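You operate a simulated robot arm through the tools that you are given. There is no shell and no other tool.

You run a simulated two-armed robot. Do the job below in one go: nothing can be reset, and whatever is moved stays where it is left.

JOB
Measure stack N24 in the slide gauge on the steel bench and put it in the tray for its width.
Fine: close the sliding jaw on it, press the gauge button once, draw the jaw back; leave the other two stacks.

Only the result counts: the job must be done as asked and must still hold three seconds after the hand-in. Knocking over, shifting, dropping, spilling or breaking anything else fails it.

ROBOT AND FRAMES
Two 7-joint arms with fingered hands on one trunk that stands fixed in place. Base frame: the origin is at the foot of the trunk, x ahead of it, y to its left, z up. Readings come in mm, degrees, newtons and seconds.
The left shoulder is at [60, 166, 876], the right one opposite. With the tool pointing down near the work surface each hand reaches from about 340 to 860 mm from the base axis, measured 20 degrees to its own side. Payload 5 kg a hand.
The TCP of each hand is the grasp point between the finger pads, 32 mm short of the fingertips. In the tool frame z runs along the fingers and y along their closing line. The gripper opens to 160 mm. The gripper's body begins 89 mm behind the TCP. The gripper is a hand of 3 fingers: y runs from the thumb to the fingers, the wrist lies at [0, 0, -267] in the tool frame, and closing takes about 1.5 s.
Orientation is told as [roll, pitch, yaw] about the base's x, y, z axes, in that order, counted from this pose: with the fingers straight down and closing along the base's y, the tool's x points along the base's -x, its y along +y and its z along -z.

CONTROLS
- The arms move only by the tool send_rows. It takes "left_motion", "right_motion" or both (then of equal length, played together; a hand with none holds still); each is a list of rows, each a list of 6 numbers: the shift along the tool's x, y, z in mm, then the turn, a rotation vector about the tool's x, y, z in degrees. In form: [[tx, ty, tz, rx, ry, rz], ...]. A call has 1 to 20 rows; each row shifts and turns the commanded pose from where the row before left it, along the tool's axes as they then stand. "left_jaw" and "right_jaw" are, for a hand that has rows, the finger opening in mm, from 0 to 160, set as the call begins (left out, the last holds). Rows are played at 5 a second. More than 50 mm and 8.6 degrees between two rows, or a gripper value outside its range, and nothing of the call is played. Where a pose cannot be reached the arm comes as near as it can. A force on the tool above 40 N (or 10 N above the force at the start of the call, whichever is more), or a blocked arm, ends the call early, and 0.2 s more pass. Each finger travels about 45 mm/s and halts on what it meets, pressing with about 25 N; the grip force reading is that of the motor and also rises with nothing between the fingers. The clock runs only during rows and for 0.2 s after the last one: add rows that do not move to give the fingers time. The reply holds the time, the measured pose of the TCP, the force on the tool along the base axes, the opening and the grip force, in the units named above and with some noise, with the torque about the TCP (base axes, N m) and any sound that the robot's microphone picked up, and new pictures: "pictures" is both (left out), scene, wrist or none (wrist: the cameras of the hands that moved).
- Cameras (640 x 400 px; columns grow to the right, rows downward): "scene" is now at [49.9, -5, 1517.8]; the picture's right is [-0.08, -1.00, 0.00], its down [-0.71, 0.05, -0.70] and it looks along [0.70, -0.05, -0.72] (base axes); focal length 253 px, centre (320, 200). "left" rides on the left gripper at [-65, -4, -116] in its tool frame; the picture's right is [0.06, -1.00, 0.00], its down [0.87, 0.05, -0.49] and it looks along [0.49, 0.03, 0.87] (tool axes); focal length 261 px, centre (320, 200). "right" rides on the right gripper at [65, -4, -116] in its tool frame; the picture's right is [0.06, 1.00, 0.00], its down [-0.87, 0.05, -0.49] and it looks along [-0.49, 0.03, 0.87] (tool axes); focal length 261 px, centre (320, 200). There is no depth. A picture from a camera that has moved, and an enlarged one, comes with that camera's place and axes in the base frame and with its lens.
- move_column(by): slides the trunk up (or, below 0, down) by that many mm; the arms and the scene camera ride with it, the base frame stays. It gives what a move gives, with no picture.
- move_fingers(finger1, finger2, thumb_bend, hand): sets how far each is bent, from 0 (flat) to 1 (curled in); at 0.3 the hand is open as for a grip, at 0.7 the pads meet at the TCP. One left out holds its place. A second passes; each finger stops where it meets its share of the squeeze, and holds until it gets a number again. A gripper value or a shape takes the hand back. It gives what a move gives, with no picture; readings hold the bend of each and the force on the fingers (four entries, about 0 where the hand has none), thumb and palm.
- hand_shape(shape, hand): the hand has 3 fingers and takes this shape, open, in about a second: jaw (thumb against the fingers, like two jaws); tri (thumb and two fingers); tip (a fingertip pinch); poke (one finger out to press); point (the index stretched); flat (the hand flat); cup (the hand cupped); fist (a fist). The gripper value then closes the fingers along that shape, each until it touches; the sizes above hold for jaw. It gives what a move gives, with no picture.
- aim_head(pan, tilt): turns the head with the scene camera to pan (to the left, within 86 degrees either way) and tilt (down, from -29 to 69), counted from straight ahead of the robot. It gives what a move gives, and a new picture of the scene camera.
- zoom(camera, box): a new picture of the part [left, top, right, bottom] of that camera's present view, enlarged. The clock stands still meanwhile.
- sign_off(): hands the job in; it is judged then, once.

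Nothing tells you positions but the pictures and the camera data. Unless the task says otherwise, let go and move clear before handing in.

The tools are called after "Call:" by a JSON object that holds its "op" and its "data". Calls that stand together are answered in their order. send_rows: Moves the arms, as the interface text tells. Its arguments: {"type":"object","properties":{"left_motion":{"type":"array","items":{"type":"array","items":{"type":"number"}}},"left_jaw":{"type":"number"},"right_motion":{"type":"array","items":{"type":"array","items":{"type":"number"}}},"right_jaw":{"type":"number"},"pictures":{"type":"string","enum":["both","scene","wrist","none"]}},"required":[]} The other tools are called the same way: move_column (by) slides the trunk up or down; hand_shape (shape, hand) gives the hand a shape; move_fingers (finger1, finger2, thumb_bend, hand) moves the fingers one by one; aim_head (pan, tilt) turns the head that bears the scene camera; zoom (camera, box) takes an enlarged picture of a part of a camera's view; sign_off () hands the job in.

At the start:

```text
time: 0.0
left_eef_pos: [202.1, 115.5, 693.2]
left_tcp_rot: [-55.5, -7.8, -53.4]
left_ft_force: [18.9, 10.1, -19.1]
left_ft_torque: [-0.98, 1.34, -0.29]
left_width: 160.2
left_finger_force: 0.1
left_shape: jaw
left_bend: [0.3, 0.3, 0.3]
left_finger forces: [0.1, 0.0, 0.0, 0.0, 0.0, 0.1]
right_eef_pos: [612.6, -113.5, 1171.1]
right_tcp_rot: [0.0, 0.0, 0.0]
right_ft_force: [-0.7, 0.0, -0.2]
right_ft_torque: [-0.03, 0.02, -0.01]
right_width: 159.9
right_finger_force: 0.2
right_shape: jaw
right_bend: [0.3, 0.3, 0.3]
right_finger forces: [0.1, 0.0, 0.0, 0.0, 0.1, 0.0]
trunk travel left (down, up): [-425.0, 165.0]
head pan, tilt: [-4.3, 45.7]
```

scene: 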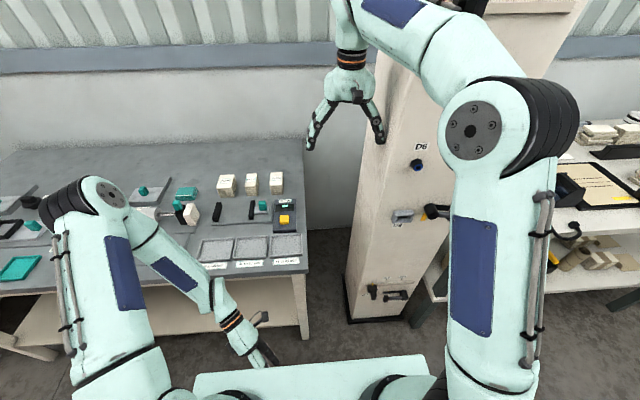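
right: 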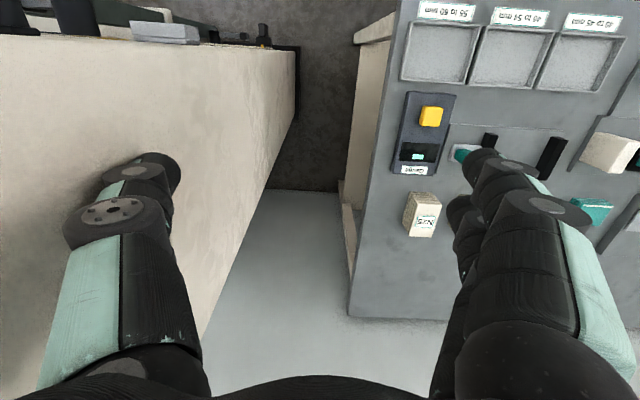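
left: 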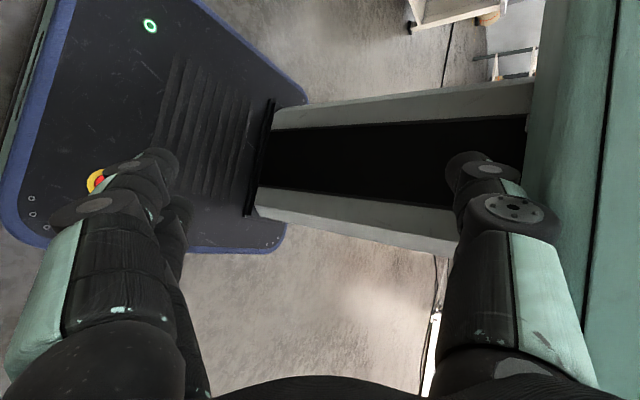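

I see a steel bench to the front-left with three pale stacks, a slide gauge and three trays; the left arm hangs low in front of the bench. I will first look closer at the bench.

Call:
{"op": "zoom", "data": {"camera": "scene", "box": [180, 150, 320, 280]}}

Call:
{"op": "zoom", "data": {"camera": "scene", "box": [0, 150, 320, 350]}}

Call:
{"op": "zoom", "data": {"camera": "right", "box": [340, 0, 640, 260]}}

```text
3.08 times, centred on (250, 215) of scene
camera zoom: at [49.9, -5.0, 1517.8], right [-0.08, -1.0, 0.0], down [-0.71, 0.05, -0.7], along [0.7, -0.05, -0.72], focal length 778 px, centre (535, 154)
```

zoom: 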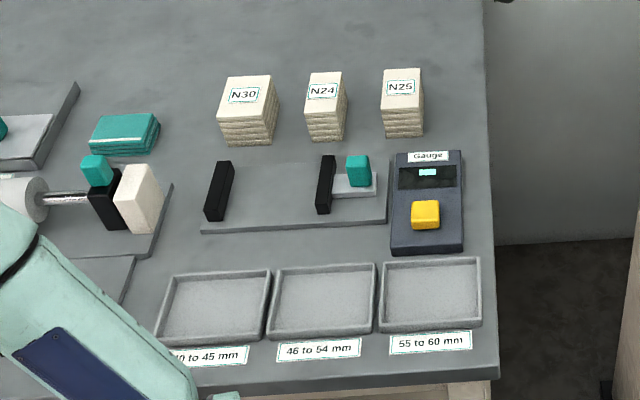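

```text
2.00 times, centred on (160, 250) of scene
camera zoom: at [49.9, -5.0, 1517.8], right [-0.08, -1.0, 0.0], down [-0.71, 0.05, -0.7], along [0.7, -0.05, -0.72], focal length 506 px, centre (640, 100)
```

zoom: 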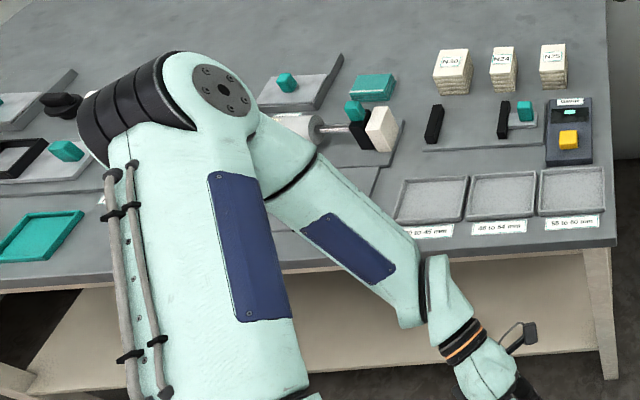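

```text
1.54 times, centred on (490, 130) of right
camera zoom: at [549.4, -117.1, 1287.1], right [-0.06, 1.0, 0.0], down [0.87, 0.05, 0.49], along [0.49, 0.03, -0.87], focal length 401 px, centre (58, 308)
```

zoom: 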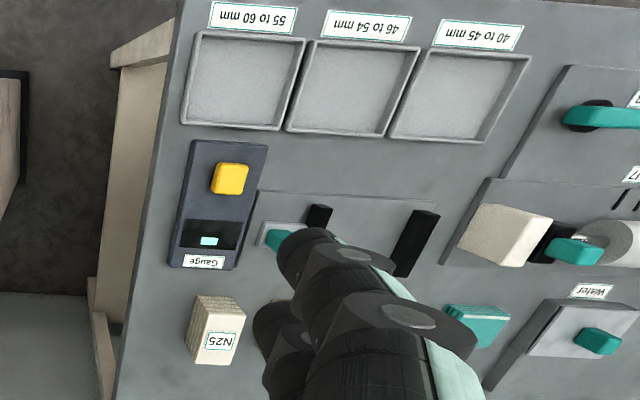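

The bench top sits near z≈800 with its front edge about x≈445; N24 looks to be near (824, 211). The left hand reads a steady ~28 N force, so it may be touching something; I will look down at it before moving.

Call:
{"op": "aim_head", "data": {"pan": 20, "tilt": 69}}

```text
time: 0.9
left_eef_pos: [203.9, 116.2, 691.6]
left_tcp_rot: [-55.2, -7.9, -53.4]
left_ft_force: [12.1, 2.5, -13.0]
left_ft_torque: [-0.32, 0.81, -0.09]
left_width: 160.2
left_finger_force: 0.1
left_shape: jaw
left_bend: [0.3, 0.3, 0.3]
left_finger forces: [0.0, 0.0, 0.1, 0.1, 0.1, 0.0]
right_eef_pos: [613.8, -113.4, 1170.7]
right_tcp_rot: [0.0, -0.1, 0.0]
right_ft_force: [0.2, 0.5, -0.9]
right_ft_torque: [-0.01, -0.02, -0.02]
right_width: 159.8
right_finger_force: 0.1
right_shape: jaw
right_bend: [0.3, 0.3, 0.3]
right_finger forces: [0.0, 0.0, 0.0, 0.1, 0.0, 0.0]
trunk travel left (down, up): [-425.0, 165.0]
head pan, tilt: [20.0, 68.8]
camera scene: at [22.1, 20.2, 1490.0], right [0.34, -0.94, 0.0], down [-0.88, -0.32, -0.36], along [0.34, 0.12, -0.93], focal length 253 px, centre (320, 200)
```

scene: 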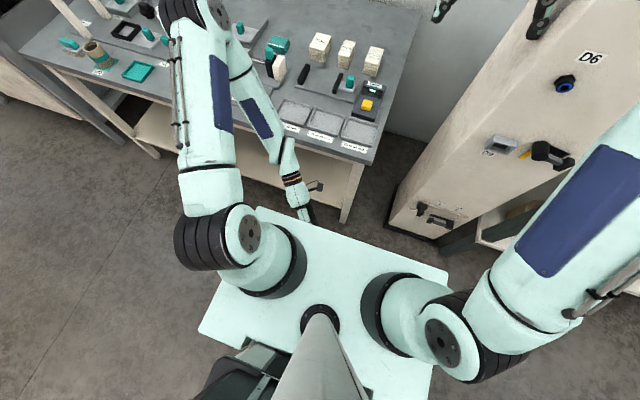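

The left thumb seems to be pressed against the front of the robot's own torso. I will swing the left hand away from the torso about its wrist, with the fingers partly closed, and check the force.

Call:
{"op": "send_rows", "data": {"left_motion": [[13.3, 30.1, -2.0, -6.38, 3.06, 3.74], [13.3, 30.1, -2.0, -6.38, 3.06, 3.74]], "left_jaw": 80, "pictures": "both"}}

```text
time: 1.5
left_eef_pos: [224.1, 155.1, 644.6]
left_tcp_rot: [-41.3, -9.4, -63.1]
left_ft_force: [-0.3, 1.1, 0.5]
left_ft_torque: [0.0, -0.01, 0.03]
left_width: 107.5
left_finger_force: 0.2
left_shape: jaw
left_bend: [0.68, 0.68, 0.66]
left_finger forces: [0.0, 0.0, 0.1, 0.0, 0.0, 0.1]
right_eef_pos: [612.6, -113.9, 1170.4]
right_tcp_rot: [0.0, -0.1, 0.0]
right_ft_force: [0.0, 0.2, -0.1]
right_ft_torque: [0.01, 0.01, 0.01]
right_width: 159.9
right_finger_force: 0.0
right_shape: jaw
right_bend: [0.3, 0.3, 0.3]
right_finger forces: [0.1, 0.0, 0.1, 0.0, 0.0, 0.0]
trunk travel left (down, up): [-425.0, 165.0]
head pan, tilt: [20.0, 68.8]
camera scene: at [22.0, 20.0, 1490.0], right [0.34, -0.94, 0.0], down [-0.88, -0.32, -0.36], along [0.34, 0.12, -0.93], focal length 253 px, centre (320, 200)
camera left: at [311.7, 143.4, 744.2], right [-0.75, -0.19, 0.64], down [-0.09, 0.98, 0.19], along [-0.66, 0.08, -0.75], focal length 261 px, centre (320, 200)
```

scene: 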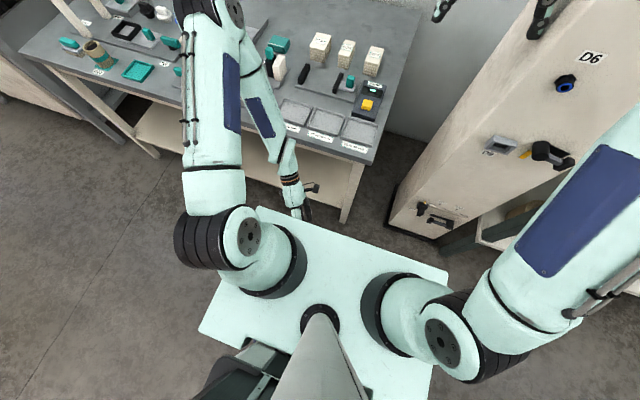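
left: 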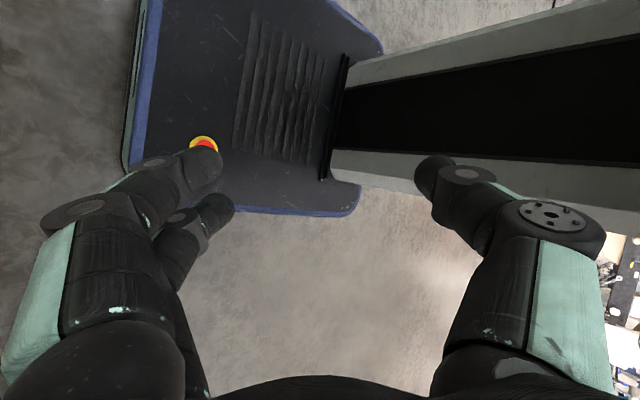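

The force is gone, so the hand is free. I will continue turning it to point straight down while raising it in front of the bench.

Call:
{"op": "send_rows", "data": {"left_motion": [[6.8, 4.1, -31.7, -6.38, 3.06, 3.74], [6.9, 8.0, -34.7, -6.38, 3.06, 3.74], [7.4, 12.1, -37.3, -6.38, 3.06, 3.74], [8.3, 16.5, -39.3, -6.38, 3.06, 3.74], [9.6, 21.1, -40.8, -6.38, 3.06, 3.74], [11.6, 26.2, -36.7, -6.38, 3.06, 3.74], [0, 0, 0, 0, 0, 0]], "left_jaw": 80, "pictures": "both"}}

```text
time: 3.1
left_eef_pos: [366.5, 264.1, 809.7]
left_tcp_rot: [0.2, 0.0, -90.0]
left_ft_force: [0.2, 0.1, 0.2]
left_ft_torque: [-0.01, 0.01, -0.02]
left_width: 80.6
left_finger_force: 0.1
left_shape: jaw
left_bend: [0.72, 0.72, 0.7]
left_finger forces: [0.0, 0.1, 0.0, 0.1, 0.0, 0.0]
right_eef_pos: [613.2, -114.2, 1170.5]
right_tcp_rot: [0.0, 0.0, 0.0]
right_ft_force: [0.3, 0.1, 0.0]
right_ft_torque: [-0.01, 0.02, -0.04]
right_width: 159.7
right_finger_force: 0.2
right_shape: jaw
right_bend: [0.3, 0.3, 0.3]
right_finger forces: [0.0, 0.1, 0.1, 0.1, 0.1, 0.1]
trunk travel left (down, up): [-425.0, 165.0]
head pan, tilt: [20.0, 68.8]
camera scene: at [22.1, 20.2, 1489.9], right [0.34, -0.94, 0.0], down [-0.88, -0.32, -0.36], along [0.34, 0.12, -0.93], focal length 253 px, centre (320, 200)
camera left: at [361.9, 199.7, 925.7], right [-1.0, 0.06, 0.0], down [0.05, 0.87, 0.49], along [0.03, 0.49, -0.87], focal length 261 px, centre (320, 200)
```

scene: 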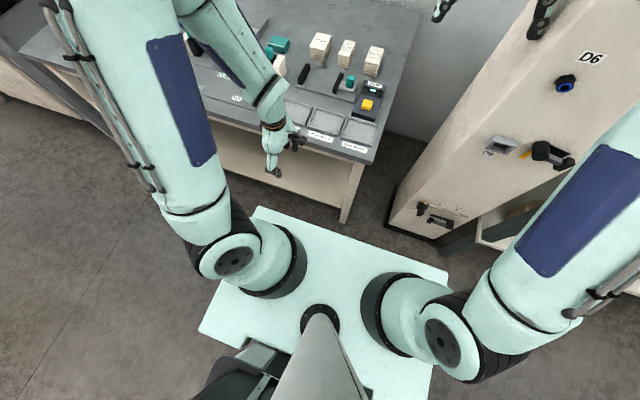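
left: 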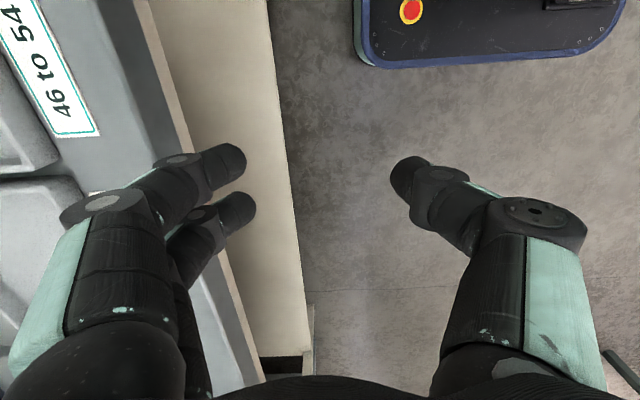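

The left hand now points straight down, clear in front of the bench. I will raise the trunk for better reach, then lift the hand higher.

Call:
{"op": "move_column", "data": {"by": 140}}

```text
time: 4.8
left_eef_pos: [366.5, 264.0, 950.4]
left_tcp_rot: [0.1, 0.0, -90.1]
left_ft_force: [-0.1, -0.5, -0.2]
left_ft_torque: [0.0, 0.04, 0.02]
left_width: 80.5
left_finger_force: 0.1
left_shape: jaw
left_bend: [0.72, 0.72, 0.7]
left_finger forces: [0.1, 0.1, 0.1, 0.0, 0.1, 0.1]
right_eef_pos: [613.2, -114.1, 1312.0]
right_tcp_rot: [-0.1, -0.1, 0.0]
right_ft_force: [0.7, 0.3, -0.4]
right_ft_torque: [-0.01, -0.04, 0.03]
right_width: 160.0
right_finger_force: 0.1
right_shape: jaw
right_bend: [0.3, 0.3, 0.3]
right_finger forces: [0.0, 0.0, 0.0, 0.1, 0.1, 0.0]
trunk travel left (down, up): [-565.0, 25.0]
head pan, tilt: [20.0, 68.8]
```

Now I will lift the left hand and carry it over the bench at a safe height to look at the gauge and stacks with its wrist camera.

Call:
{"op": "send_rows", "data": {"left_motion": [[0, 0, -50, 0, 0, 0], [0, 0, -50, 0, 0, 0], [0, 0, -50, 0, 0, 0], [-20, 44, 0, 0, 0, 0], [-20, 44, 0, 0, 0, 0], [-20, 44, 0, 0, 0, 0], [-20, 44, 0, 0, 0, 0], [-20, 44, 0, 0, 0, 0], [0, 0, 0, 0, 0, 0]], "pictures": "wrist"}}

Call:
{"op": "aim_head", "data": {"pan": 8, "tilt": 50}}

```text
time: 6.8
left_eef_pos: [585.4, 164.8, 1099.4]
left_tcp_rot: [0.2, -0.1, -90.0]
left_ft_force: [0.2, 0.4, 1.2]
left_ft_torque: [0.01, -0.03, 0.02]
left_width: 80.4
left_finger_force: 0.1
left_shape: jaw
left_bend: [0.72, 0.72, 0.7]
left_finger forces: [0.0, 0.0, 0.0, 0.0, 0.1, 0.1]
right_eef_pos: [613.0, -112.8, 1311.2]
right_tcp_rot: [0.1, 0.1, 0.1]
right_ft_force: [-0.9, 0.3, 0.1]
right_ft_torque: [0.01, -0.04, 0.01]
right_width: 160.0
right_finger_force: 0.0
right_shape: jaw
right_bend: [0.3, 0.3, 0.3]
right_finger forces: [0.0, 0.0, 0.0, 0.1, 0.0, 0.0]
trunk travel left (down, up): [-565.0, 25.0]
head pan, tilt: [20.0, 68.8]
camera left: at [580.6, 100.2, 1215.8], right [-1.0, 0.06, 0.0], down [0.05, 0.87, 0.49], along [0.03, 0.49, -0.87], focal length 261 px, centre (320, 200)
```

left: 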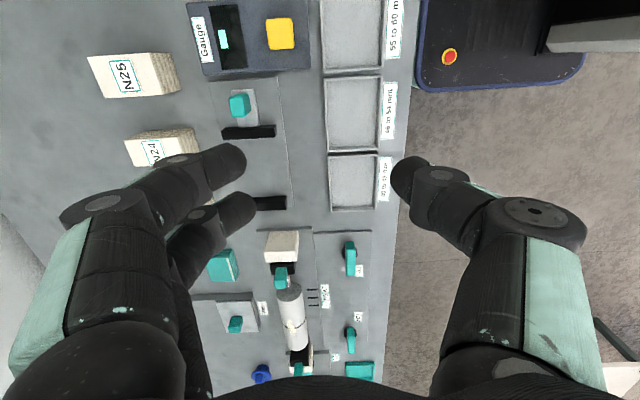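

```text
time: 7.6
left_eef_pos: [584.4, 165.3, 1098.5]
left_tcp_rot: [0.1, -0.2, -90.0]
left_ft_force: [-0.6, -0.2, -0.2]
left_ft_torque: [-0.03, -0.03, 0.01]
left_width: 80.3
left_finger_force: 0.1
left_shape: jaw
left_bend: [0.72, 0.72, 0.7]
left_finger forces: [0.0, 0.0, 0.0, 0.0, 0.1, 0.1]
right_eef_pos: [613.7, -113.6, 1310.1]
right_tcp_rot: [0.1, 0.0, 0.0]
right_ft_force: [0.5, 0.4, 0.2]
right_ft_torque: [-0.01, 0.02, 0.05]
right_width: 159.8
right_finger_force: 0.1
right_shape: jaw
right_bend: [0.3, 0.3, 0.3]
right_finger forces: [0.1, 0.1, 0.0, 0.1, 0.1, 0.1]
trunk travel left (down, up): [-565.0, 25.0]
head pan, tilt: [8.0, 50.0]
camera scene: at [45.5, 11.9, 1651.9], right [0.14, -0.99, 0.0], down [-0.76, -0.11, -0.64], along [0.64, 0.09, -0.77], focal length 253 px, centre (320, 200)
```

scene: 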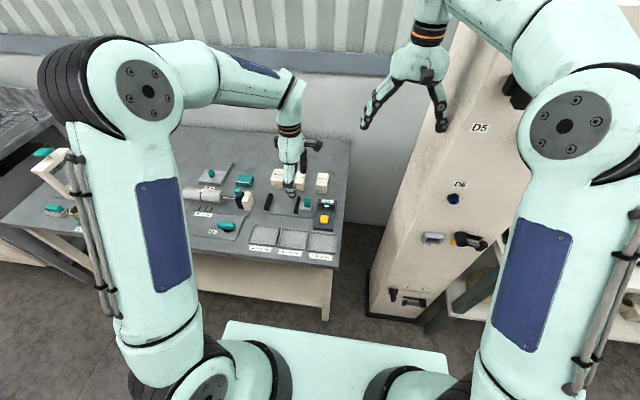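

The wrist camera shows the gauge, trays and N24/N25 well. I will enlarge the parts to measure positions.

Call:
{"op": "zoom", "data": {"camera": "left", "box": [80, 0, 400, 220]}}

Call:
{"op": "zoom", "data": {"camera": "left", "box": [180, 80, 300, 160]}}

Call:
{"op": "zoom", "data": {"camera": "scene", "box": [240, 150, 350, 270]}}

```text
1.82 times, centred on (240, 110) of left
camera zoom: at [581.1, 99.7, 1215.3], right [-1.0, 0.06, 0.0], down [0.05, 0.87, 0.49], along [0.03, 0.49, -0.87], focal length 474 px, centre (466, 364)
```

zoom: 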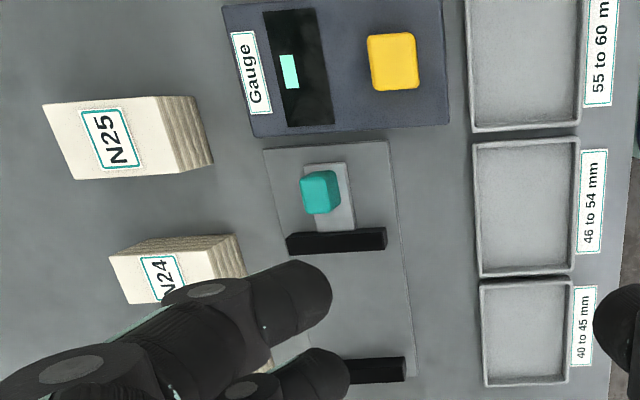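

```text
5.00 times, centred on (240, 120) of left
camera zoom: at [581.1, 99.7, 1215.3], right [-1.0, 0.06, 0.0], down [0.05, 0.87, 0.49], along [0.03, 0.49, -0.87], focal length 1303 px, centre (720, 600)
```

zoom: 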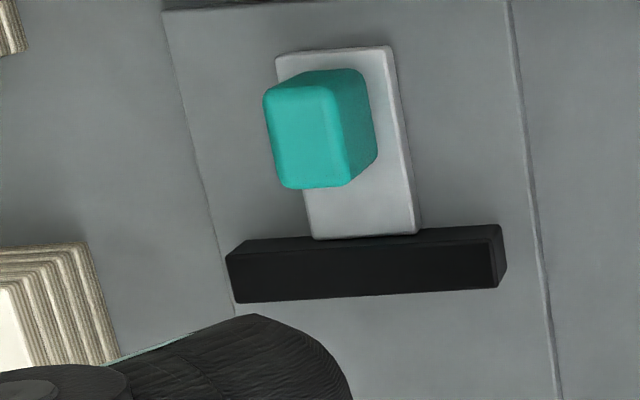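

```text
3.33 times, centred on (295, 210) of scene
camera zoom: at [45.5, 11.9, 1651.9], right [0.14, -0.99, 0.0], down [-0.76, -0.11, -0.64], along [0.64, 0.09, -0.77], focal length 843 px, centre (403, 167)
```

zoom: 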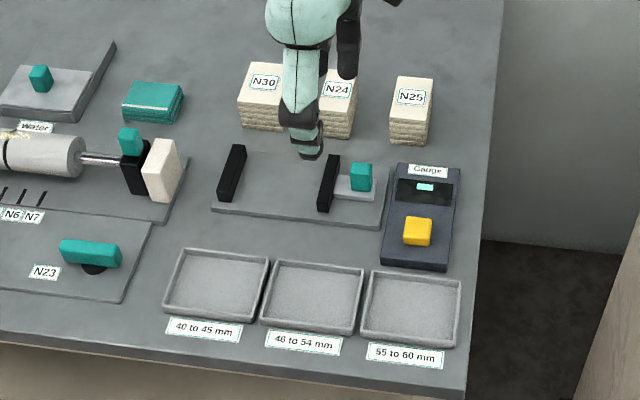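

The button top is near (630, 76, 832) and the slider knob near (692, 154). I will shift the left hand so N24 and the jaws come clear of the fingers in its camera.

Call:
{"op": "send_rows", "data": {"left_motion": [[20, 38, 0, 0, 0, 0], [20, 38, 0, 0, 0, 0], [25, 38, 0, 0, 0, 0], [0, 0, 0, 0, 0, 0]], "pictures": "wrist"}}

Call:
{"op": "zoom", "data": {"camera": "left", "box": [100, 0, 420, 200]}}

Call:
{"op": "zoom", "data": {"camera": "left", "box": [160, 30, 320, 130]}}

```text
time: 8.6
left_eef_pos: [699.1, 231.0, 1102.0]
left_tcp_rot: [0.4, -0.1, -90.0]
left_ft_force: [-0.3, -0.7, 0.0]
left_ft_torque: [0.02, -0.03, 0.0]
left_width: 80.0
left_finger_force: 0.1
left_shape: jaw
left_bend: [0.72, 0.72, 0.7]
left_finger forces: [0.0, 0.0, 0.0, 0.1, 0.1, 0.1]
right_eef_pos: [612.3, -114.0, 1311.0]
right_tcp_rot: [0.0, 0.0, 0.0]
right_ft_force: [-0.6, 0.3, -0.2]
right_ft_torque: [0.02, -0.02, 0.03]
right_width: 159.8
right_finger_force: 0.1
right_shape: jaw
right_bend: [0.3, 0.3, 0.3]
right_finger forces: [0.0, 0.1, 0.1, 0.0, 0.0, 0.0]
trunk travel left (down, up): [-565.0, 25.0]
head pan, tilt: [8.0, 50.0]
camera left: at [694.3, 165.7, 1217.2], right [-1.0, 0.06, 0.0], down [0.05, 0.87, 0.49], along [0.03, 0.49, -0.87], focal length 261 px, centre (320, 200)
```

left: 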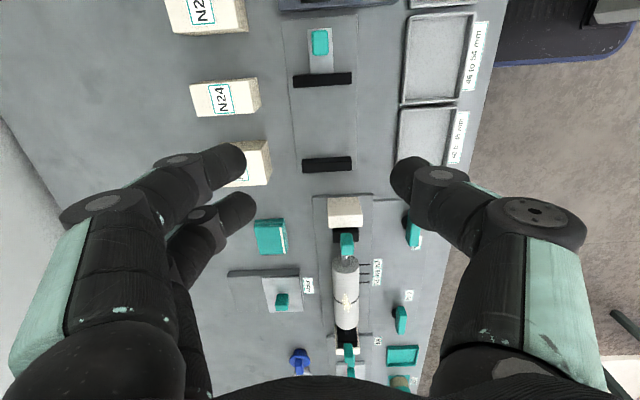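

```text
2.00 times, centred on (260, 100) of left
camera zoom: at [694.3, 165.7, 1217.2], right [-1.0, 0.06, 0.0], down [0.05, 0.87, 0.49], along [0.03, 0.49, -0.87], focal length 521 px, centre (440, 400)
```

zoom: 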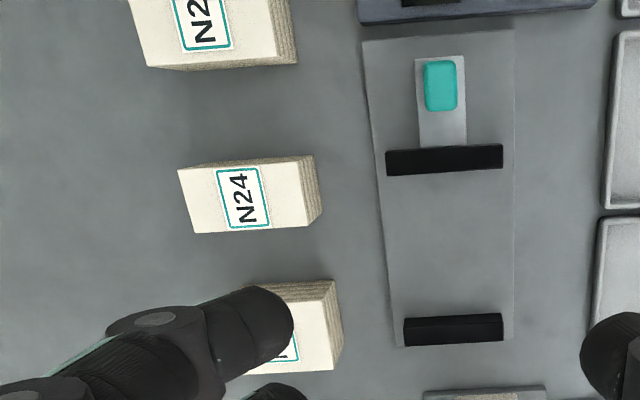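

```text
4.00 times, centred on (240, 80) of left
camera zoom: at [694.3, 165.7, 1217.2], right [-1.0, 0.06, 0.0], down [0.05, 0.87, 0.49], along [0.03, 0.49, -0.87], focal length 1043 px, centre (640, 680)
```

zoom: 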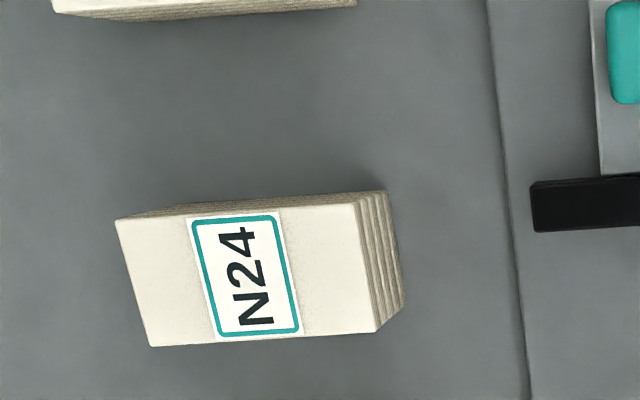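

N24's top face spans about x 789–867, y 191–232 at z≈850 (about 40 mm wide, 78 long), and the gauge gap runs about y 204–309 at x 655–733. I will go above N24 with the fingers open along x, so they come down in front of and behind it, clear of the neighbours.

Call:
{"op": "send_rows", "data": {"left_motion": [[-6.5, 43, 0, 0, 0, 0], [-6.5, 43, 0, 0, 0, 0], [-6.5, 43, 0, 0, 0, 0], [0, 0, 45, 0, 0, 0], [0, 0, 45, 0, 0, 0], [0, 0, 30, 0, 0, 0], [0, 0, 0, 0, 0, 0]], "left_jaw": 120, "pictures": "both"}}

Call:
{"op": "zoom", "data": {"camera": "scene", "box": [240, 120, 350, 270]}}

Call:
{"op": "zoom", "data": {"camera": "left", "box": [160, 0, 480, 200]}}

```text
time: 10.2
left_eef_pos: [798.9, 209.4, 971.1]
left_tcp_rot: [0.1, -0.2, -90.0]
left_ft_force: [0.0, 0.3, 1.2]
left_ft_torque: [-0.01, 0.0, -0.03]
left_width: 120.0
left_finger_force: 0.1
left_shape: jaw
left_bend: [0.63, 0.63, 0.6]
left_finger forces: [0.1, 0.1, 0.0, 0.0, 0.1, 0.0]
left hand out of reach, approached as far as the arm can: row 3
right_eef_pos: [613.1, -113.8, 1311.1]
right_tcp_rot: [0.0, 0.1, 0.0]
right_ft_force: [0.3, 0.0, 0.1]
right_ft_torque: [0.0, -0.03, 0.0]
right_width: 159.9
right_finger_force: 0.0
right_shape: jaw
right_bend: [0.3, 0.3, 0.3]
right_finger forces: [0.0, 0.0, 0.0, 0.1, 0.0, 0.0]
trunk travel left (down, up): [-565.0, 25.0]
head pan, tilt: [8.0, 50.0]
camera scene: at [45.8, 11.6, 1651.9], right [0.14, -0.99, 0.0], down [-0.76, -0.11, -0.64], along [0.64, 0.09, -0.77], focal length 253 px, centre (320, 200)
camera left: at [792.9, 144.6, 1086.1], right [-1.0, 0.06, 0.0], down [0.05, 0.87, 0.49], along [0.03, 0.49, -0.87], focal length 261 px, centre (320, 200)
```

scene: 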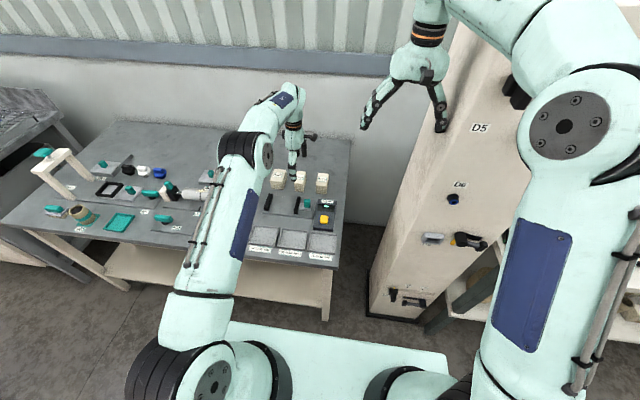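
left: 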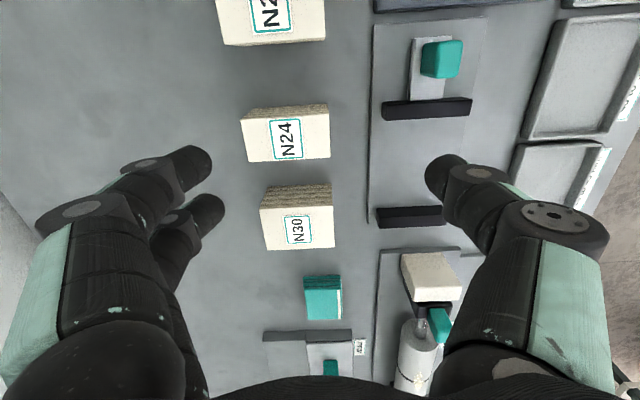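

```text
2.67 times, centred on (295, 195) of scene
camera zoom: at [45.8, 11.6, 1651.9], right [0.14, -0.99, 0.0], down [-0.76, -0.11, -0.64], along [0.64, 0.09, -0.77], focal length 674 px, centre (387, 213)
```

zoom: 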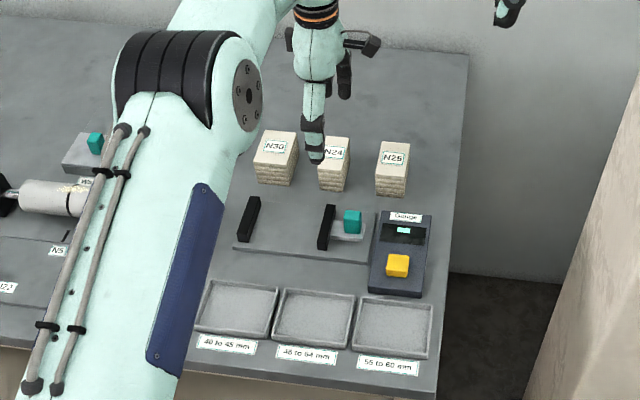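

```text
2.00 times, centred on (320, 100) of left
camera zoom: at [792.9, 144.6, 1086.1], right [-1.0, 0.06, 0.0], down [0.05, 0.87, 0.49], along [0.03, 0.49, -0.87], focal length 521 px, centre (320, 400)
```

zoom: 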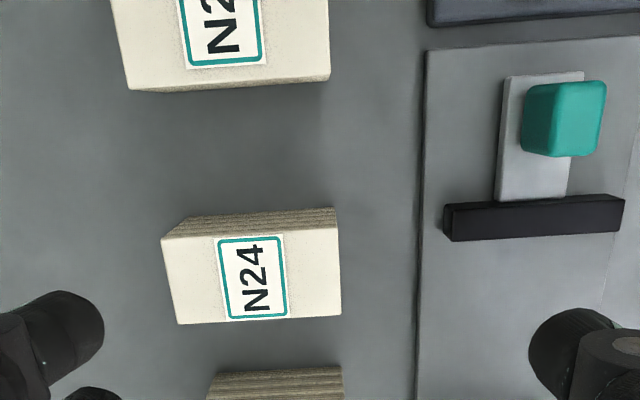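

Row 3 was at the edge of the reach because the hand was high; lower down there is more reach. I will raise the trunk its last 25 mm and then descend a little to see where the hand settles.

Call:
{"op": "move_column", "data": {"by": 25}}

Call:
{"op": "send_rows", "data": {"left_motion": [[0, 0, 40, 0, 0, 0], [0, 0, 40, 0, 0, 0], [0, 0, 0, 0, 0, 0]], "left_jaw": 120, "pictures": "none"}}

```text
time: 10.9
left_eef_pos: [798.0, 208.5, 996.5]
left_tcp_rot: [0.0, -0.1, -90.0]
left_ft_force: [-0.9, -0.1, -0.7]
left_ft_torque: [0.01, -0.01, -0.01]
left_width: 120.0
left_finger_force: 0.1
left_shape: jaw
left_bend: [0.63, 0.63, 0.6]
left_finger forces: [0.0, 0.0, 0.1, 0.1, 0.0, 0.0]
right_eef_pos: [614.5, -114.2, 1336.1]
right_tcp_rot: [0.0, 0.0, 0.0]
right_ft_force: [0.6, 0.5, -0.5]
right_ft_torque: [-0.03, -0.01, -0.04]
right_width: 160.0
right_finger_force: 0.1
right_shape: jaw
right_bend: [0.3, 0.3, 0.3]
right_finger forces: [0.0, 0.0, 0.1, 0.0, 0.1, 0.0]
trunk travel left (down, up): [-590.0, 0.0]
head pan, tilt: [8.0, 50.0]
```

```text
time: 11.7
left_eef_pos: [798.9, 209.8, 915.6]
left_tcp_rot: [0.1, -0.2, -90.0]
left_ft_force: [-0.2, 0.0, 0.0]
left_ft_torque: [-0.02, 0.02, 0.03]
left_width: 120.2
left_finger_force: 0.1
left_shape: jaw
left_bend: [0.63, 0.63, 0.6]
left_finger forces: [0.0, 0.0, 0.0, 0.0, 0.0, 0.0]
right_eef_pos: [612.7, -113.6, 1335.5]
right_tcp_rot: [0.0, 0.0, 0.0]
right_ft_force: [0.3, -0.3, 0.9]
right_ft_torque: [0.0, 0.0, 0.04]
right_width: 159.9
right_finger_force: 0.1
right_shape: jaw
right_bend: [0.3, 0.3, 0.3]
right_finger forces: [0.1, 0.0, 0.0, 0.1, 0.1, 0.0]
trunk travel left (down, up): [-590.0, 0.0]
head pan, tilt: [8.0, 50.0]
```

The hand follows exactly from where it stopped. Now I will push it forward to x≈825 at this lower height.

Call:
{"op": "send_rows", "data": {"left_motion": [[1, 13, 0, 0, 0, 0], [1, 13, 0, 0, 0, 0], [0, 0, 0, 0, 0, 0]], "left_jaw": 120, "pictures": "wrist"}}

Call:
{"op": "zoom", "data": {"camera": "left", "box": [160, 80, 480, 280]}}

```text
time: 12.5
left_eef_pos: [818.6, 210.7, 916.3]
left_tcp_rot: [0.1, 0.0, -90.0]
left_ft_force: [-0.1, -0.5, -0.7]
left_ft_torque: [0.0, 0.03, -0.02]
left_width: 120.0
left_finger_force: 0.1
left_shape: jaw
left_bend: [0.63, 0.63, 0.6]
left_finger forces: [0.1, 0.1, 0.0, 0.0, 0.1, 0.1]
left hand out of reach, approached as far as the arm can: row 2
right_eef_pos: [614.6, -113.8, 1335.5]
right_tcp_rot: [0.1, 0.0, 0.1]
right_ft_force: [0.4, -0.4, -0.8]
right_ft_torque: [0.01, -0.02, 0.0]
right_width: 159.7
right_finger_force: 0.1
right_shape: jaw
right_bend: [0.3, 0.3, 0.3]
right_finger forces: [0.0, 0.0, 0.1, 0.0, 0.0, 0.0]
trunk travel left (down, up): [-590.0, 0.0]
head pan, tilt: [8.0, 50.0]
camera left: at [812.7, 145.7, 1030.9], right [-1.0, 0.06, 0.0], down [0.05, 0.87, 0.49], along [0.03, 0.49, -0.87], focal length 261 px, centre (320, 200)
```

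left: 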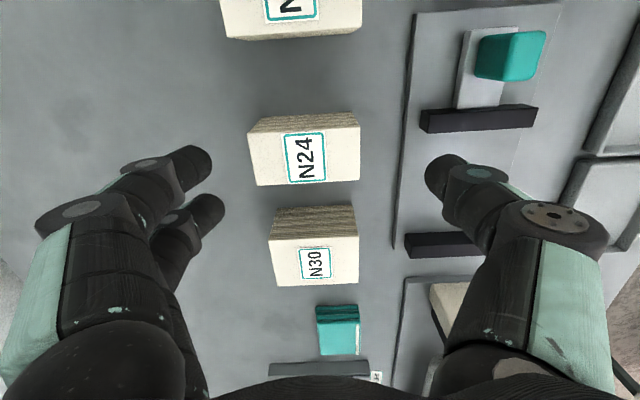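

```text
2.00 times, centred on (320, 180) of left
camera zoom: at [812.7, 145.7, 1030.9], right [-1.0, 0.06, 0.0], down [0.05, 0.87, 0.49], along [0.03, 0.49, -0.87], focal length 521 px, centre (320, 240)
```

zoom: 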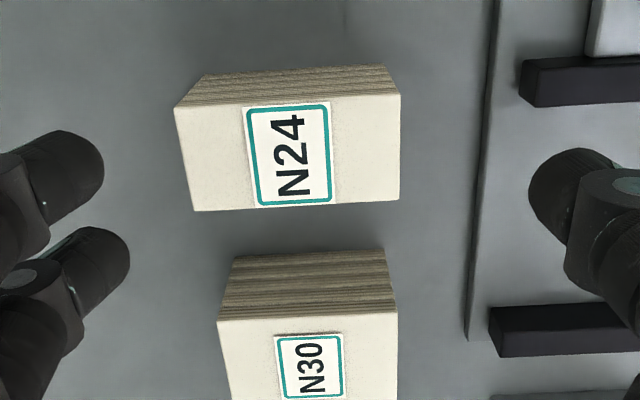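

N24 is confirmed at about x 788–867, y 192–232, with clear gaps on both sides. I will descend a little and edge forward to centre the hand on it.

Call:
{"op": "send_rows", "data": {"left_motion": [[0.5, 0, 15, 0, 0, 0], [0.5, 0, 15, 0, 0, 0], [0, 4, 0, 0, 0, 0], [0, 4, 0, 0, 0, 0], [0, 0, 0, 0, 0, 0]], "left_jaw": 116, "pictures": "wrist"}}

```text
time: 13.7
left_eef_pos: [816.2, 212.5, 886.3]
left_tcp_rot: [0.1, -0.1, -90.0]
left_ft_force: [-0.1, 1.0, 0.7]
left_ft_torque: [0.0, 0.02, 0.0]
left_width: 116.3
left_finger_force: 0.0
left_shape: jaw
left_bend: [0.65, 0.65, 0.62]
left_finger forces: [0.0, 0.0, 0.0, 0.1, 0.0, 0.1]
left hand out of reach, approached as far as the arm can: row 3, 4
right_eef_pos: [613.7, -113.6, 1335.7]
right_tcp_rot: [0.1, 0.0, 0.1]
right_ft_force: [0.0, -0.3, 0.8]
right_ft_torque: [0.02, 0.02, 0.01]
right_width: 159.9
right_finger_force: 0.3
right_shape: jaw
right_bend: [0.3, 0.3, 0.3]
right_finger forces: [0.0, 0.1, 0.0, 0.1, 0.0, 0.0]
trunk travel left (down, up): [-590.0, 0.0]
head pan, tilt: [8.0, 50.0]
camera left: at [812.6, 146.5, 1001.4], right [-1.0, 0.06, 0.0], down [0.05, 0.87, 0.49], along [0.03, 0.49, -0.87], focal length 261 px, centre (320, 200)
```

left: 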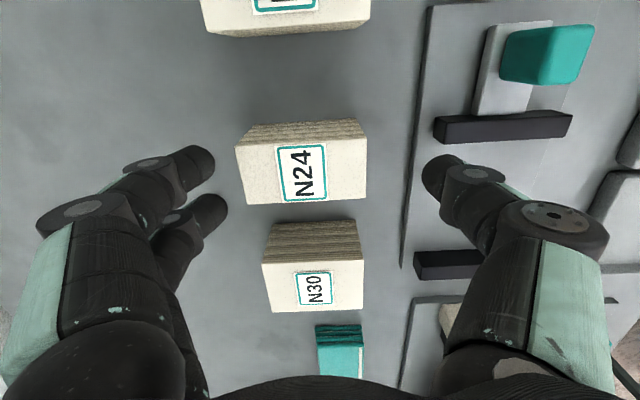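

The hand is at its reach limit at x≈817, but with the fingers 116 mm open both sides still clear N24 (far pad ≈874, thumb ≈758). I will lower it straight down in small steps.

Call:
{"op": "send_rows", "data": {"left_motion": [[0, 0, 8, 0, 0, 0], [0, 0, 8, 0, 0, 0], [0, 0, 8, 0, 0, 0], [0, 0, 0, 0, 0, 0]], "left_jaw": 116, "pictures": "wrist"}}

```text
time: 14.7
left_eef_pos: [816.6, 210.0, 862.3]
left_tcp_rot: [0.2, 0.1, -90.0]
left_ft_force: [-0.8, 0.4, 0.4]
left_ft_torque: [-0.04, -0.01, -0.04]
left_width: 116.2
left_finger_force: 0.0
left_shape: jaw
left_bend: [0.65, 0.65, 0.62]
left_finger forces: [0.1, 0.1, 0.0, 0.0, 0.0, 0.0]
right_eef_pos: [613.2, -112.8, 1335.5]
right_tcp_rot: [0.1, 0.0, 0.0]
right_ft_force: [1.0, -0.2, 0.0]
right_ft_torque: [-0.02, 0.01, 0.0]
right_width: 160.1
right_finger_force: 0.1
right_shape: jaw
right_bend: [0.3, 0.3, 0.3]
right_finger forces: [0.0, 0.0, 0.1, 0.0, 0.0, 0.0]
trunk travel left (down, up): [-590.0, 0.0]
head pan, tilt: [8.0, 50.0]
camera left: at [811.3, 145.7, 977.8], right [-1.0, 0.06, 0.0], down [0.05, 0.87, 0.49], along [0.03, 0.49, -0.87], focal length 261 px, centre (320, 200)
```

left: 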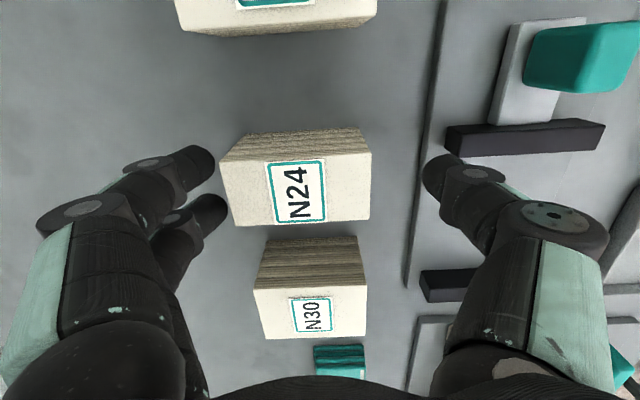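

Clearance looks good on both ends. I will go down the last 22 mm, trying a small nudge forward.

Call:
{"op": "send_rows", "data": {"left_motion": [[0.5, 0, 8, 0, 0, 0], [0.5, 0, 7, 0, 0, 0], [0, 0, 7, 0, 0, 0], [0, 3, 0, 0, 0, 0], [0, 0, 0, 0, 0, 0]], "left_jaw": 116, "pictures": "wrist"}}

Call:
{"op": "zoom", "data": {"camera": "left", "box": [160, 100, 480, 300]}}

```text
time: 15.9
left_eef_pos: [813.8, 210.3, 841.2]
left_tcp_rot: [0.3, 0.0, -90.0]
left_ft_force: [5.2, 4.1, 10.3]
left_ft_torque: [0.05, 0.73, -0.31]
left_width: 115.7
left_finger_force: 0.0
left_shape: jaw
left_bend: [0.65, 0.65, 0.63]
left_finger forces: [0.0, 0.0, 0.1, 0.0, 15.1, 0.0]
left hand out of reach, approached as far as the arm can: row 1, 4
right_eef_pos: [613.3, -111.6, 1336.3]
right_tcp_rot: [0.0, -0.1, 0.1]
right_ft_force: [-0.6, 0.5, -0.1]
right_ft_torque: [0.02, 0.01, 0.01]
right_width: 159.9
right_finger_force: 0.1
right_shape: jaw
right_bend: [0.3, 0.3, 0.3]
right_finger forces: [0.0, 0.0, 0.0, 0.0, 0.1, 0.1]
trunk travel left (down, up): [-590.0, 0.0]
head pan, tilt: [8.0, 50.0]
camera left: at [809.1, 145.8, 957.5], right [-1.0, 0.06, 0.0], down [0.05, 0.87, 0.49], along [0.04, 0.49, -0.87], focal length 261 px, centre (320, 200)
```

left: 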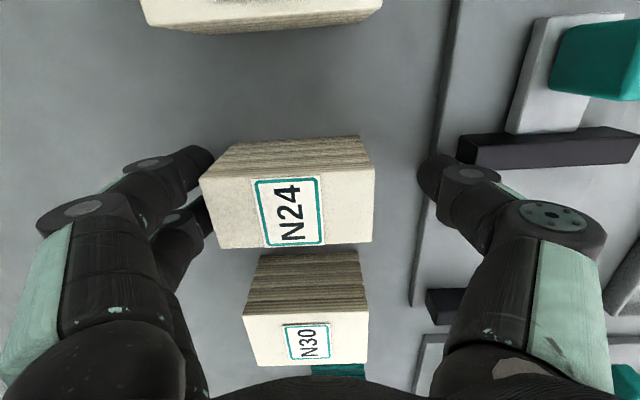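

```text
2.00 times, centred on (320, 200) of left
camera zoom: at [809.1, 145.8, 957.5], right [-1.0, 0.06, 0.0], down [0.05, 0.87, 0.49], along [0.04, 0.49, -0.87], focal length 521 px, centre (320, 200)
```

zoom: 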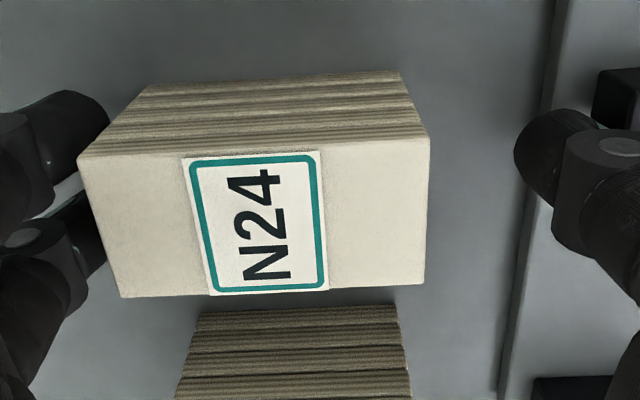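

The thumb feels 15 N – it is touching the rear edge of the gauge plate. I will lift a few millimetres at once so as not to push the gauge.

Call:
{"op": "send_rows", "data": {"left_motion": [[0, 0, -5, 0, 0, 0], [0, 0, -3, 0, 0, 0], [0, 0, 0, 0, 0, 0]], "left_jaw": 116, "pictures": "wrist"}}

Call:
{"op": "zoom", "data": {"camera": "left", "box": [380, 100, 640, 320]}}

```text
time: 16.7
left_eef_pos: [812.7, 208.4, 848.3]
left_tcp_rot: [0.0, -0.2, -90.1]
left_ft_force: [2.4, 0.4, 0.4]
left_ft_torque: [0.02, -0.08, -0.02]
left_width: 116.1
left_finger_force: 0.0
left_shape: jaw
left_bend: [0.65, 0.65, 0.63]
left_finger forces: [0.0, 0.0, 0.0, 0.0, 2.2, 0.0]
right_eef_pos: [612.7, -113.9, 1336.1]
right_tcp_rot: [-0.1, 0.1, 0.0]
right_ft_force: [0.1, 0.6, -0.3]
right_ft_torque: [-0.02, 0.02, 0.0]
right_width: 160.2
right_finger_force: 0.0
right_shape: jaw
right_bend: [0.3, 0.3, 0.3]
right_finger forces: [0.1, 0.0, 0.0, 0.0, 0.0, 0.0]
trunk travel left (down, up): [-590.0, 0.0]
head pan, tilt: [8.0, 50.0]
camera left: at [809.0, 144.2, 963.9], right [-1.0, 0.06, 0.0], down [0.05, 0.87, 0.49], along [0.03, 0.49, -0.87], focal length 261 px, centre (320, 200)
```

left: 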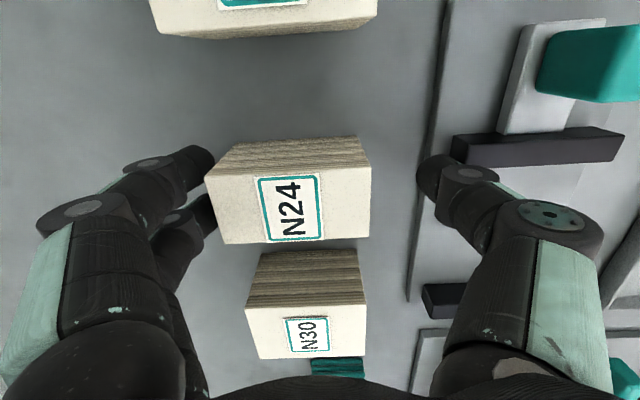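

```text
1.82 times, centred on (510, 210) of left
camera zoom: at [809.0, 144.2, 963.9], right [-1.0, 0.06, 0.0], down [0.05, 0.87, 0.49], along [0.03, 0.49, -0.87], focal length 474 px, centre (-26, 182)
```

zoom: 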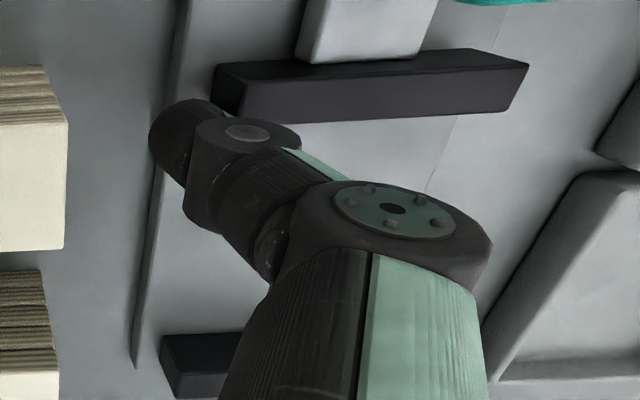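

The thumb still feels a light contact, probably with the rear end of the sliding jaw. I will lift clear and curl only the thumb inwards, keeping the two fingers open.

Call:
{"op": "send_rows", "data": {"left_motion": [[1, 0, -6, 0, 0, 0], [1, 1, -8, 0, 0, 0], [0, 0, 0, 0, 0, 0]], "left_jaw": 116, "pictures": "none"}}

Call:
{"op": "move_fingers", "data": {"hand": "left", "finger1": 0.63, "finger2": 0.63, "thumb_bend": 0.69}}

Call:
{"op": "zoom", "data": {"camera": "left", "box": [100, 0, 640, 338]}}

```text
time: 17.5
left_eef_pos: [814.1, 212.1, 863.6]
left_tcp_rot: [0.2, -0.2, -89.9]
left_ft_force: [0.3, 0.6, -0.5]
left_ft_torque: [0.01, 0.01, 0.0]
left_width: 116.1
left_finger_force: 0.2
left_shape: jaw
left_bend: [0.65, 0.65, 0.62]
left_finger forces: [0.0, 0.1, 0.1, 0.0, 0.0, 0.0]
right_eef_pos: [613.9, -112.4, 1336.3]
right_tcp_rot: [0.0, 0.0, 0.0]
right_ft_force: [0.5, -0.1, 0.2]
right_ft_torque: [0.0, 0.02, -0.01]
right_width: 160.0
right_finger_force: 0.1
right_shape: jaw
right_bend: [0.3, 0.3, 0.3]
right_finger forces: [0.0, 0.1, 0.0, 0.1, 0.0, 0.1]
trunk travel left (down, up): [-590.0, 0.0]
head pan, tilt: [8.0, 50.0]
```

```text
time: 18.5
left_eef_pos: [814.4, 211.8, 864.9]
left_tcp_rot: [0.2, 0.0, -90.0]
left_ft_force: [-1.1, 0.3, 11.5]
left_ft_torque: [-0.02, -0.03, -0.01]
left_width: 82.7
left_finger_force: 19.4
left_shape: fingers
left_bend: [0.56, 0.56, 0.64]
left_finger forces: [9.4, 9.5, 0.0, 0.0, 20.2, 0.0]
right_eef_pos: [612.0, -113.8, 1337.3]
right_tcp_rot: [0.0, 0.0, 0.0]
right_ft_force: [0.2, 0.7, -0.7]
right_ft_torque: [0.02, -0.03, 0.02]
right_width: 159.9
right_finger_force: 0.0
right_shape: jaw
right_bend: [0.3, 0.3, 0.3]
right_finger forces: [0.0, 0.0, 0.0, 0.0, 0.1, 0.0]
trunk travel left (down, up): [-590.0, 0.0]
head pan, tilt: [8.0, 50.0]
```

```text
1.18 times, centred on (370, 169) of left
camera zoom: at [809.3, 147.0, 979.8], right [-1.0, 0.06, 0.0], down [0.05, 0.87, 0.49], along [0.03, 0.49, -0.87], focal length 308 px, centre (261, 237)
```

zoom: 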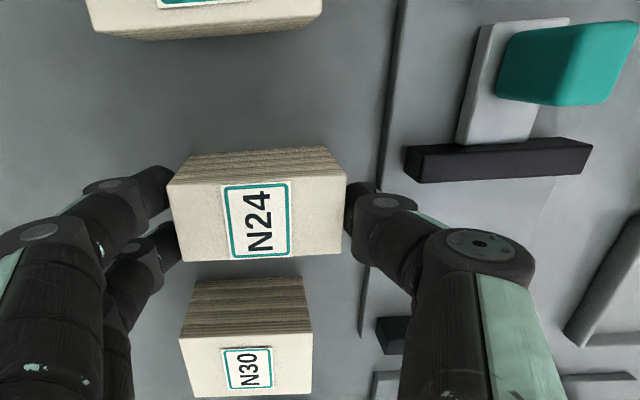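

The thumb and fingers already closed on N24's upper part, higher than I want. I will open slightly with the individual finger control, then go down and grip deeper.

Call:
{"op": "move_fingers", "data": {"hand": "left", "finger1": 0.5, "finger2": 0.5, "thumb_bend": 0.59}}

Call:
{"op": "zoom", "data": {"camera": "left", "box": [100, 0, 640, 338]}}

```text
time: 19.5
left_eef_pos: [815.4, 212.1, 863.1]
left_tcp_rot: [0.1, -0.1, -89.9]
left_ft_force: [-0.7, 1.0, 0.0]
left_ft_torque: [0.01, 0.08, -0.02]
left_width: 81.0
left_finger_force: 5.1
left_shape: fingers
left_bend: [0.47, 0.48, 0.58]
left_finger forces: [2.5, 2.5, 0.0, 0.1, 5.3, 0.0]
right_eef_pos: [613.2, -114.0, 1336.1]
right_tcp_rot: [0.0, 0.0, 0.0]
right_ft_force: [0.1, -0.1, -0.3]
right_ft_torque: [0.01, 0.01, 0.0]
right_width: 160.0
right_finger_force: 0.1
right_shape: jaw
right_bend: [0.3, 0.3, 0.3]
right_finger forces: [0.0, 0.1, 0.1, 0.0, 0.0, 0.1]
trunk travel left (down, up): [-590.0, 0.0]
head pan, tilt: [8.0, 50.0]
```

```text
1.18 times, centred on (370, 169) of left
camera zoom: at [809.6, 147.0, 978.0], right [-1.0, 0.06, 0.0], down [0.05, 0.87, 0.49], along [0.03, 0.49, -0.87], focal length 308 px, centre (261, 237)
```

zoom: 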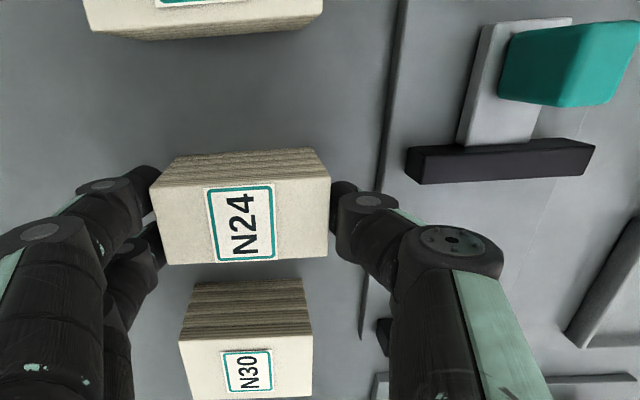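

N24 slid a few millimetres forward with the thumb. I will use a symmetric closing to centre it on the hand, which pulls it slightly toward me, and then regrip lower.

Call:
{"op": "send_rows", "data": {"left_motion": [[0, 0, 0, 0, 0, 0], [0, 0, 0, 0, 0, 0], [0, 0, 0, 0, 0, 0], [0, 0, 0, 0, 0, 0], [0, 0, 0, 0, 0, 0], [0, 0, 0, 0, 0, 0], [0, 0, 0, 0, 0, 0]], "left_jaw": 70, "pictures": "wrist"}}

```text
time: 21.1
left_eef_pos: [814.2, 212.3, 863.8]
left_tcp_rot: [0.1, -0.1, -90.0]
left_ft_force: [0.5, -0.7, 0.1]
left_ft_torque: [0.04, 0.01, 0.03]
left_width: 72.3
left_finger_force: 25.1
left_shape: jaw
left_bend: [0.47, 0.48, 0.7]
left_finger forces: [11.5, 11.6, 0.1, 0.1, 23.2, 0.0]
right_eef_pos: [612.9, -113.6, 1336.1]
right_tcp_rot: [-0.1, -0.1, 0.1]
right_ft_force: [-0.2, -0.7, 0.2]
right_ft_torque: [-0.02, 0.01, -0.01]
right_width: 159.8
right_finger_force: 0.0
right_shape: jaw
right_bend: [0.3, 0.3, 0.3]
right_finger forces: [0.0, 0.1, 0.0, 0.0, 0.0, 0.0]
trunk travel left (down, up): [-590.0, 0.0]
head pan, tilt: [8.0, 50.0]
camera left: at [809.8, 147.1, 978.4], right [-1.0, 0.06, 0.0], down [0.05, 0.87, 0.49], along [0.03, 0.49, -0.87], focal length 261 px, centre (320, 200)
```

left: 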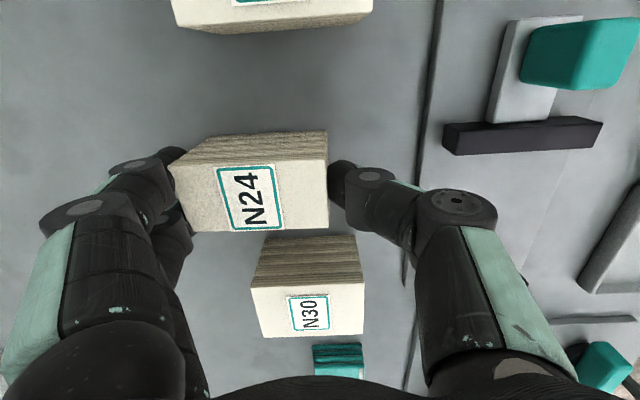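

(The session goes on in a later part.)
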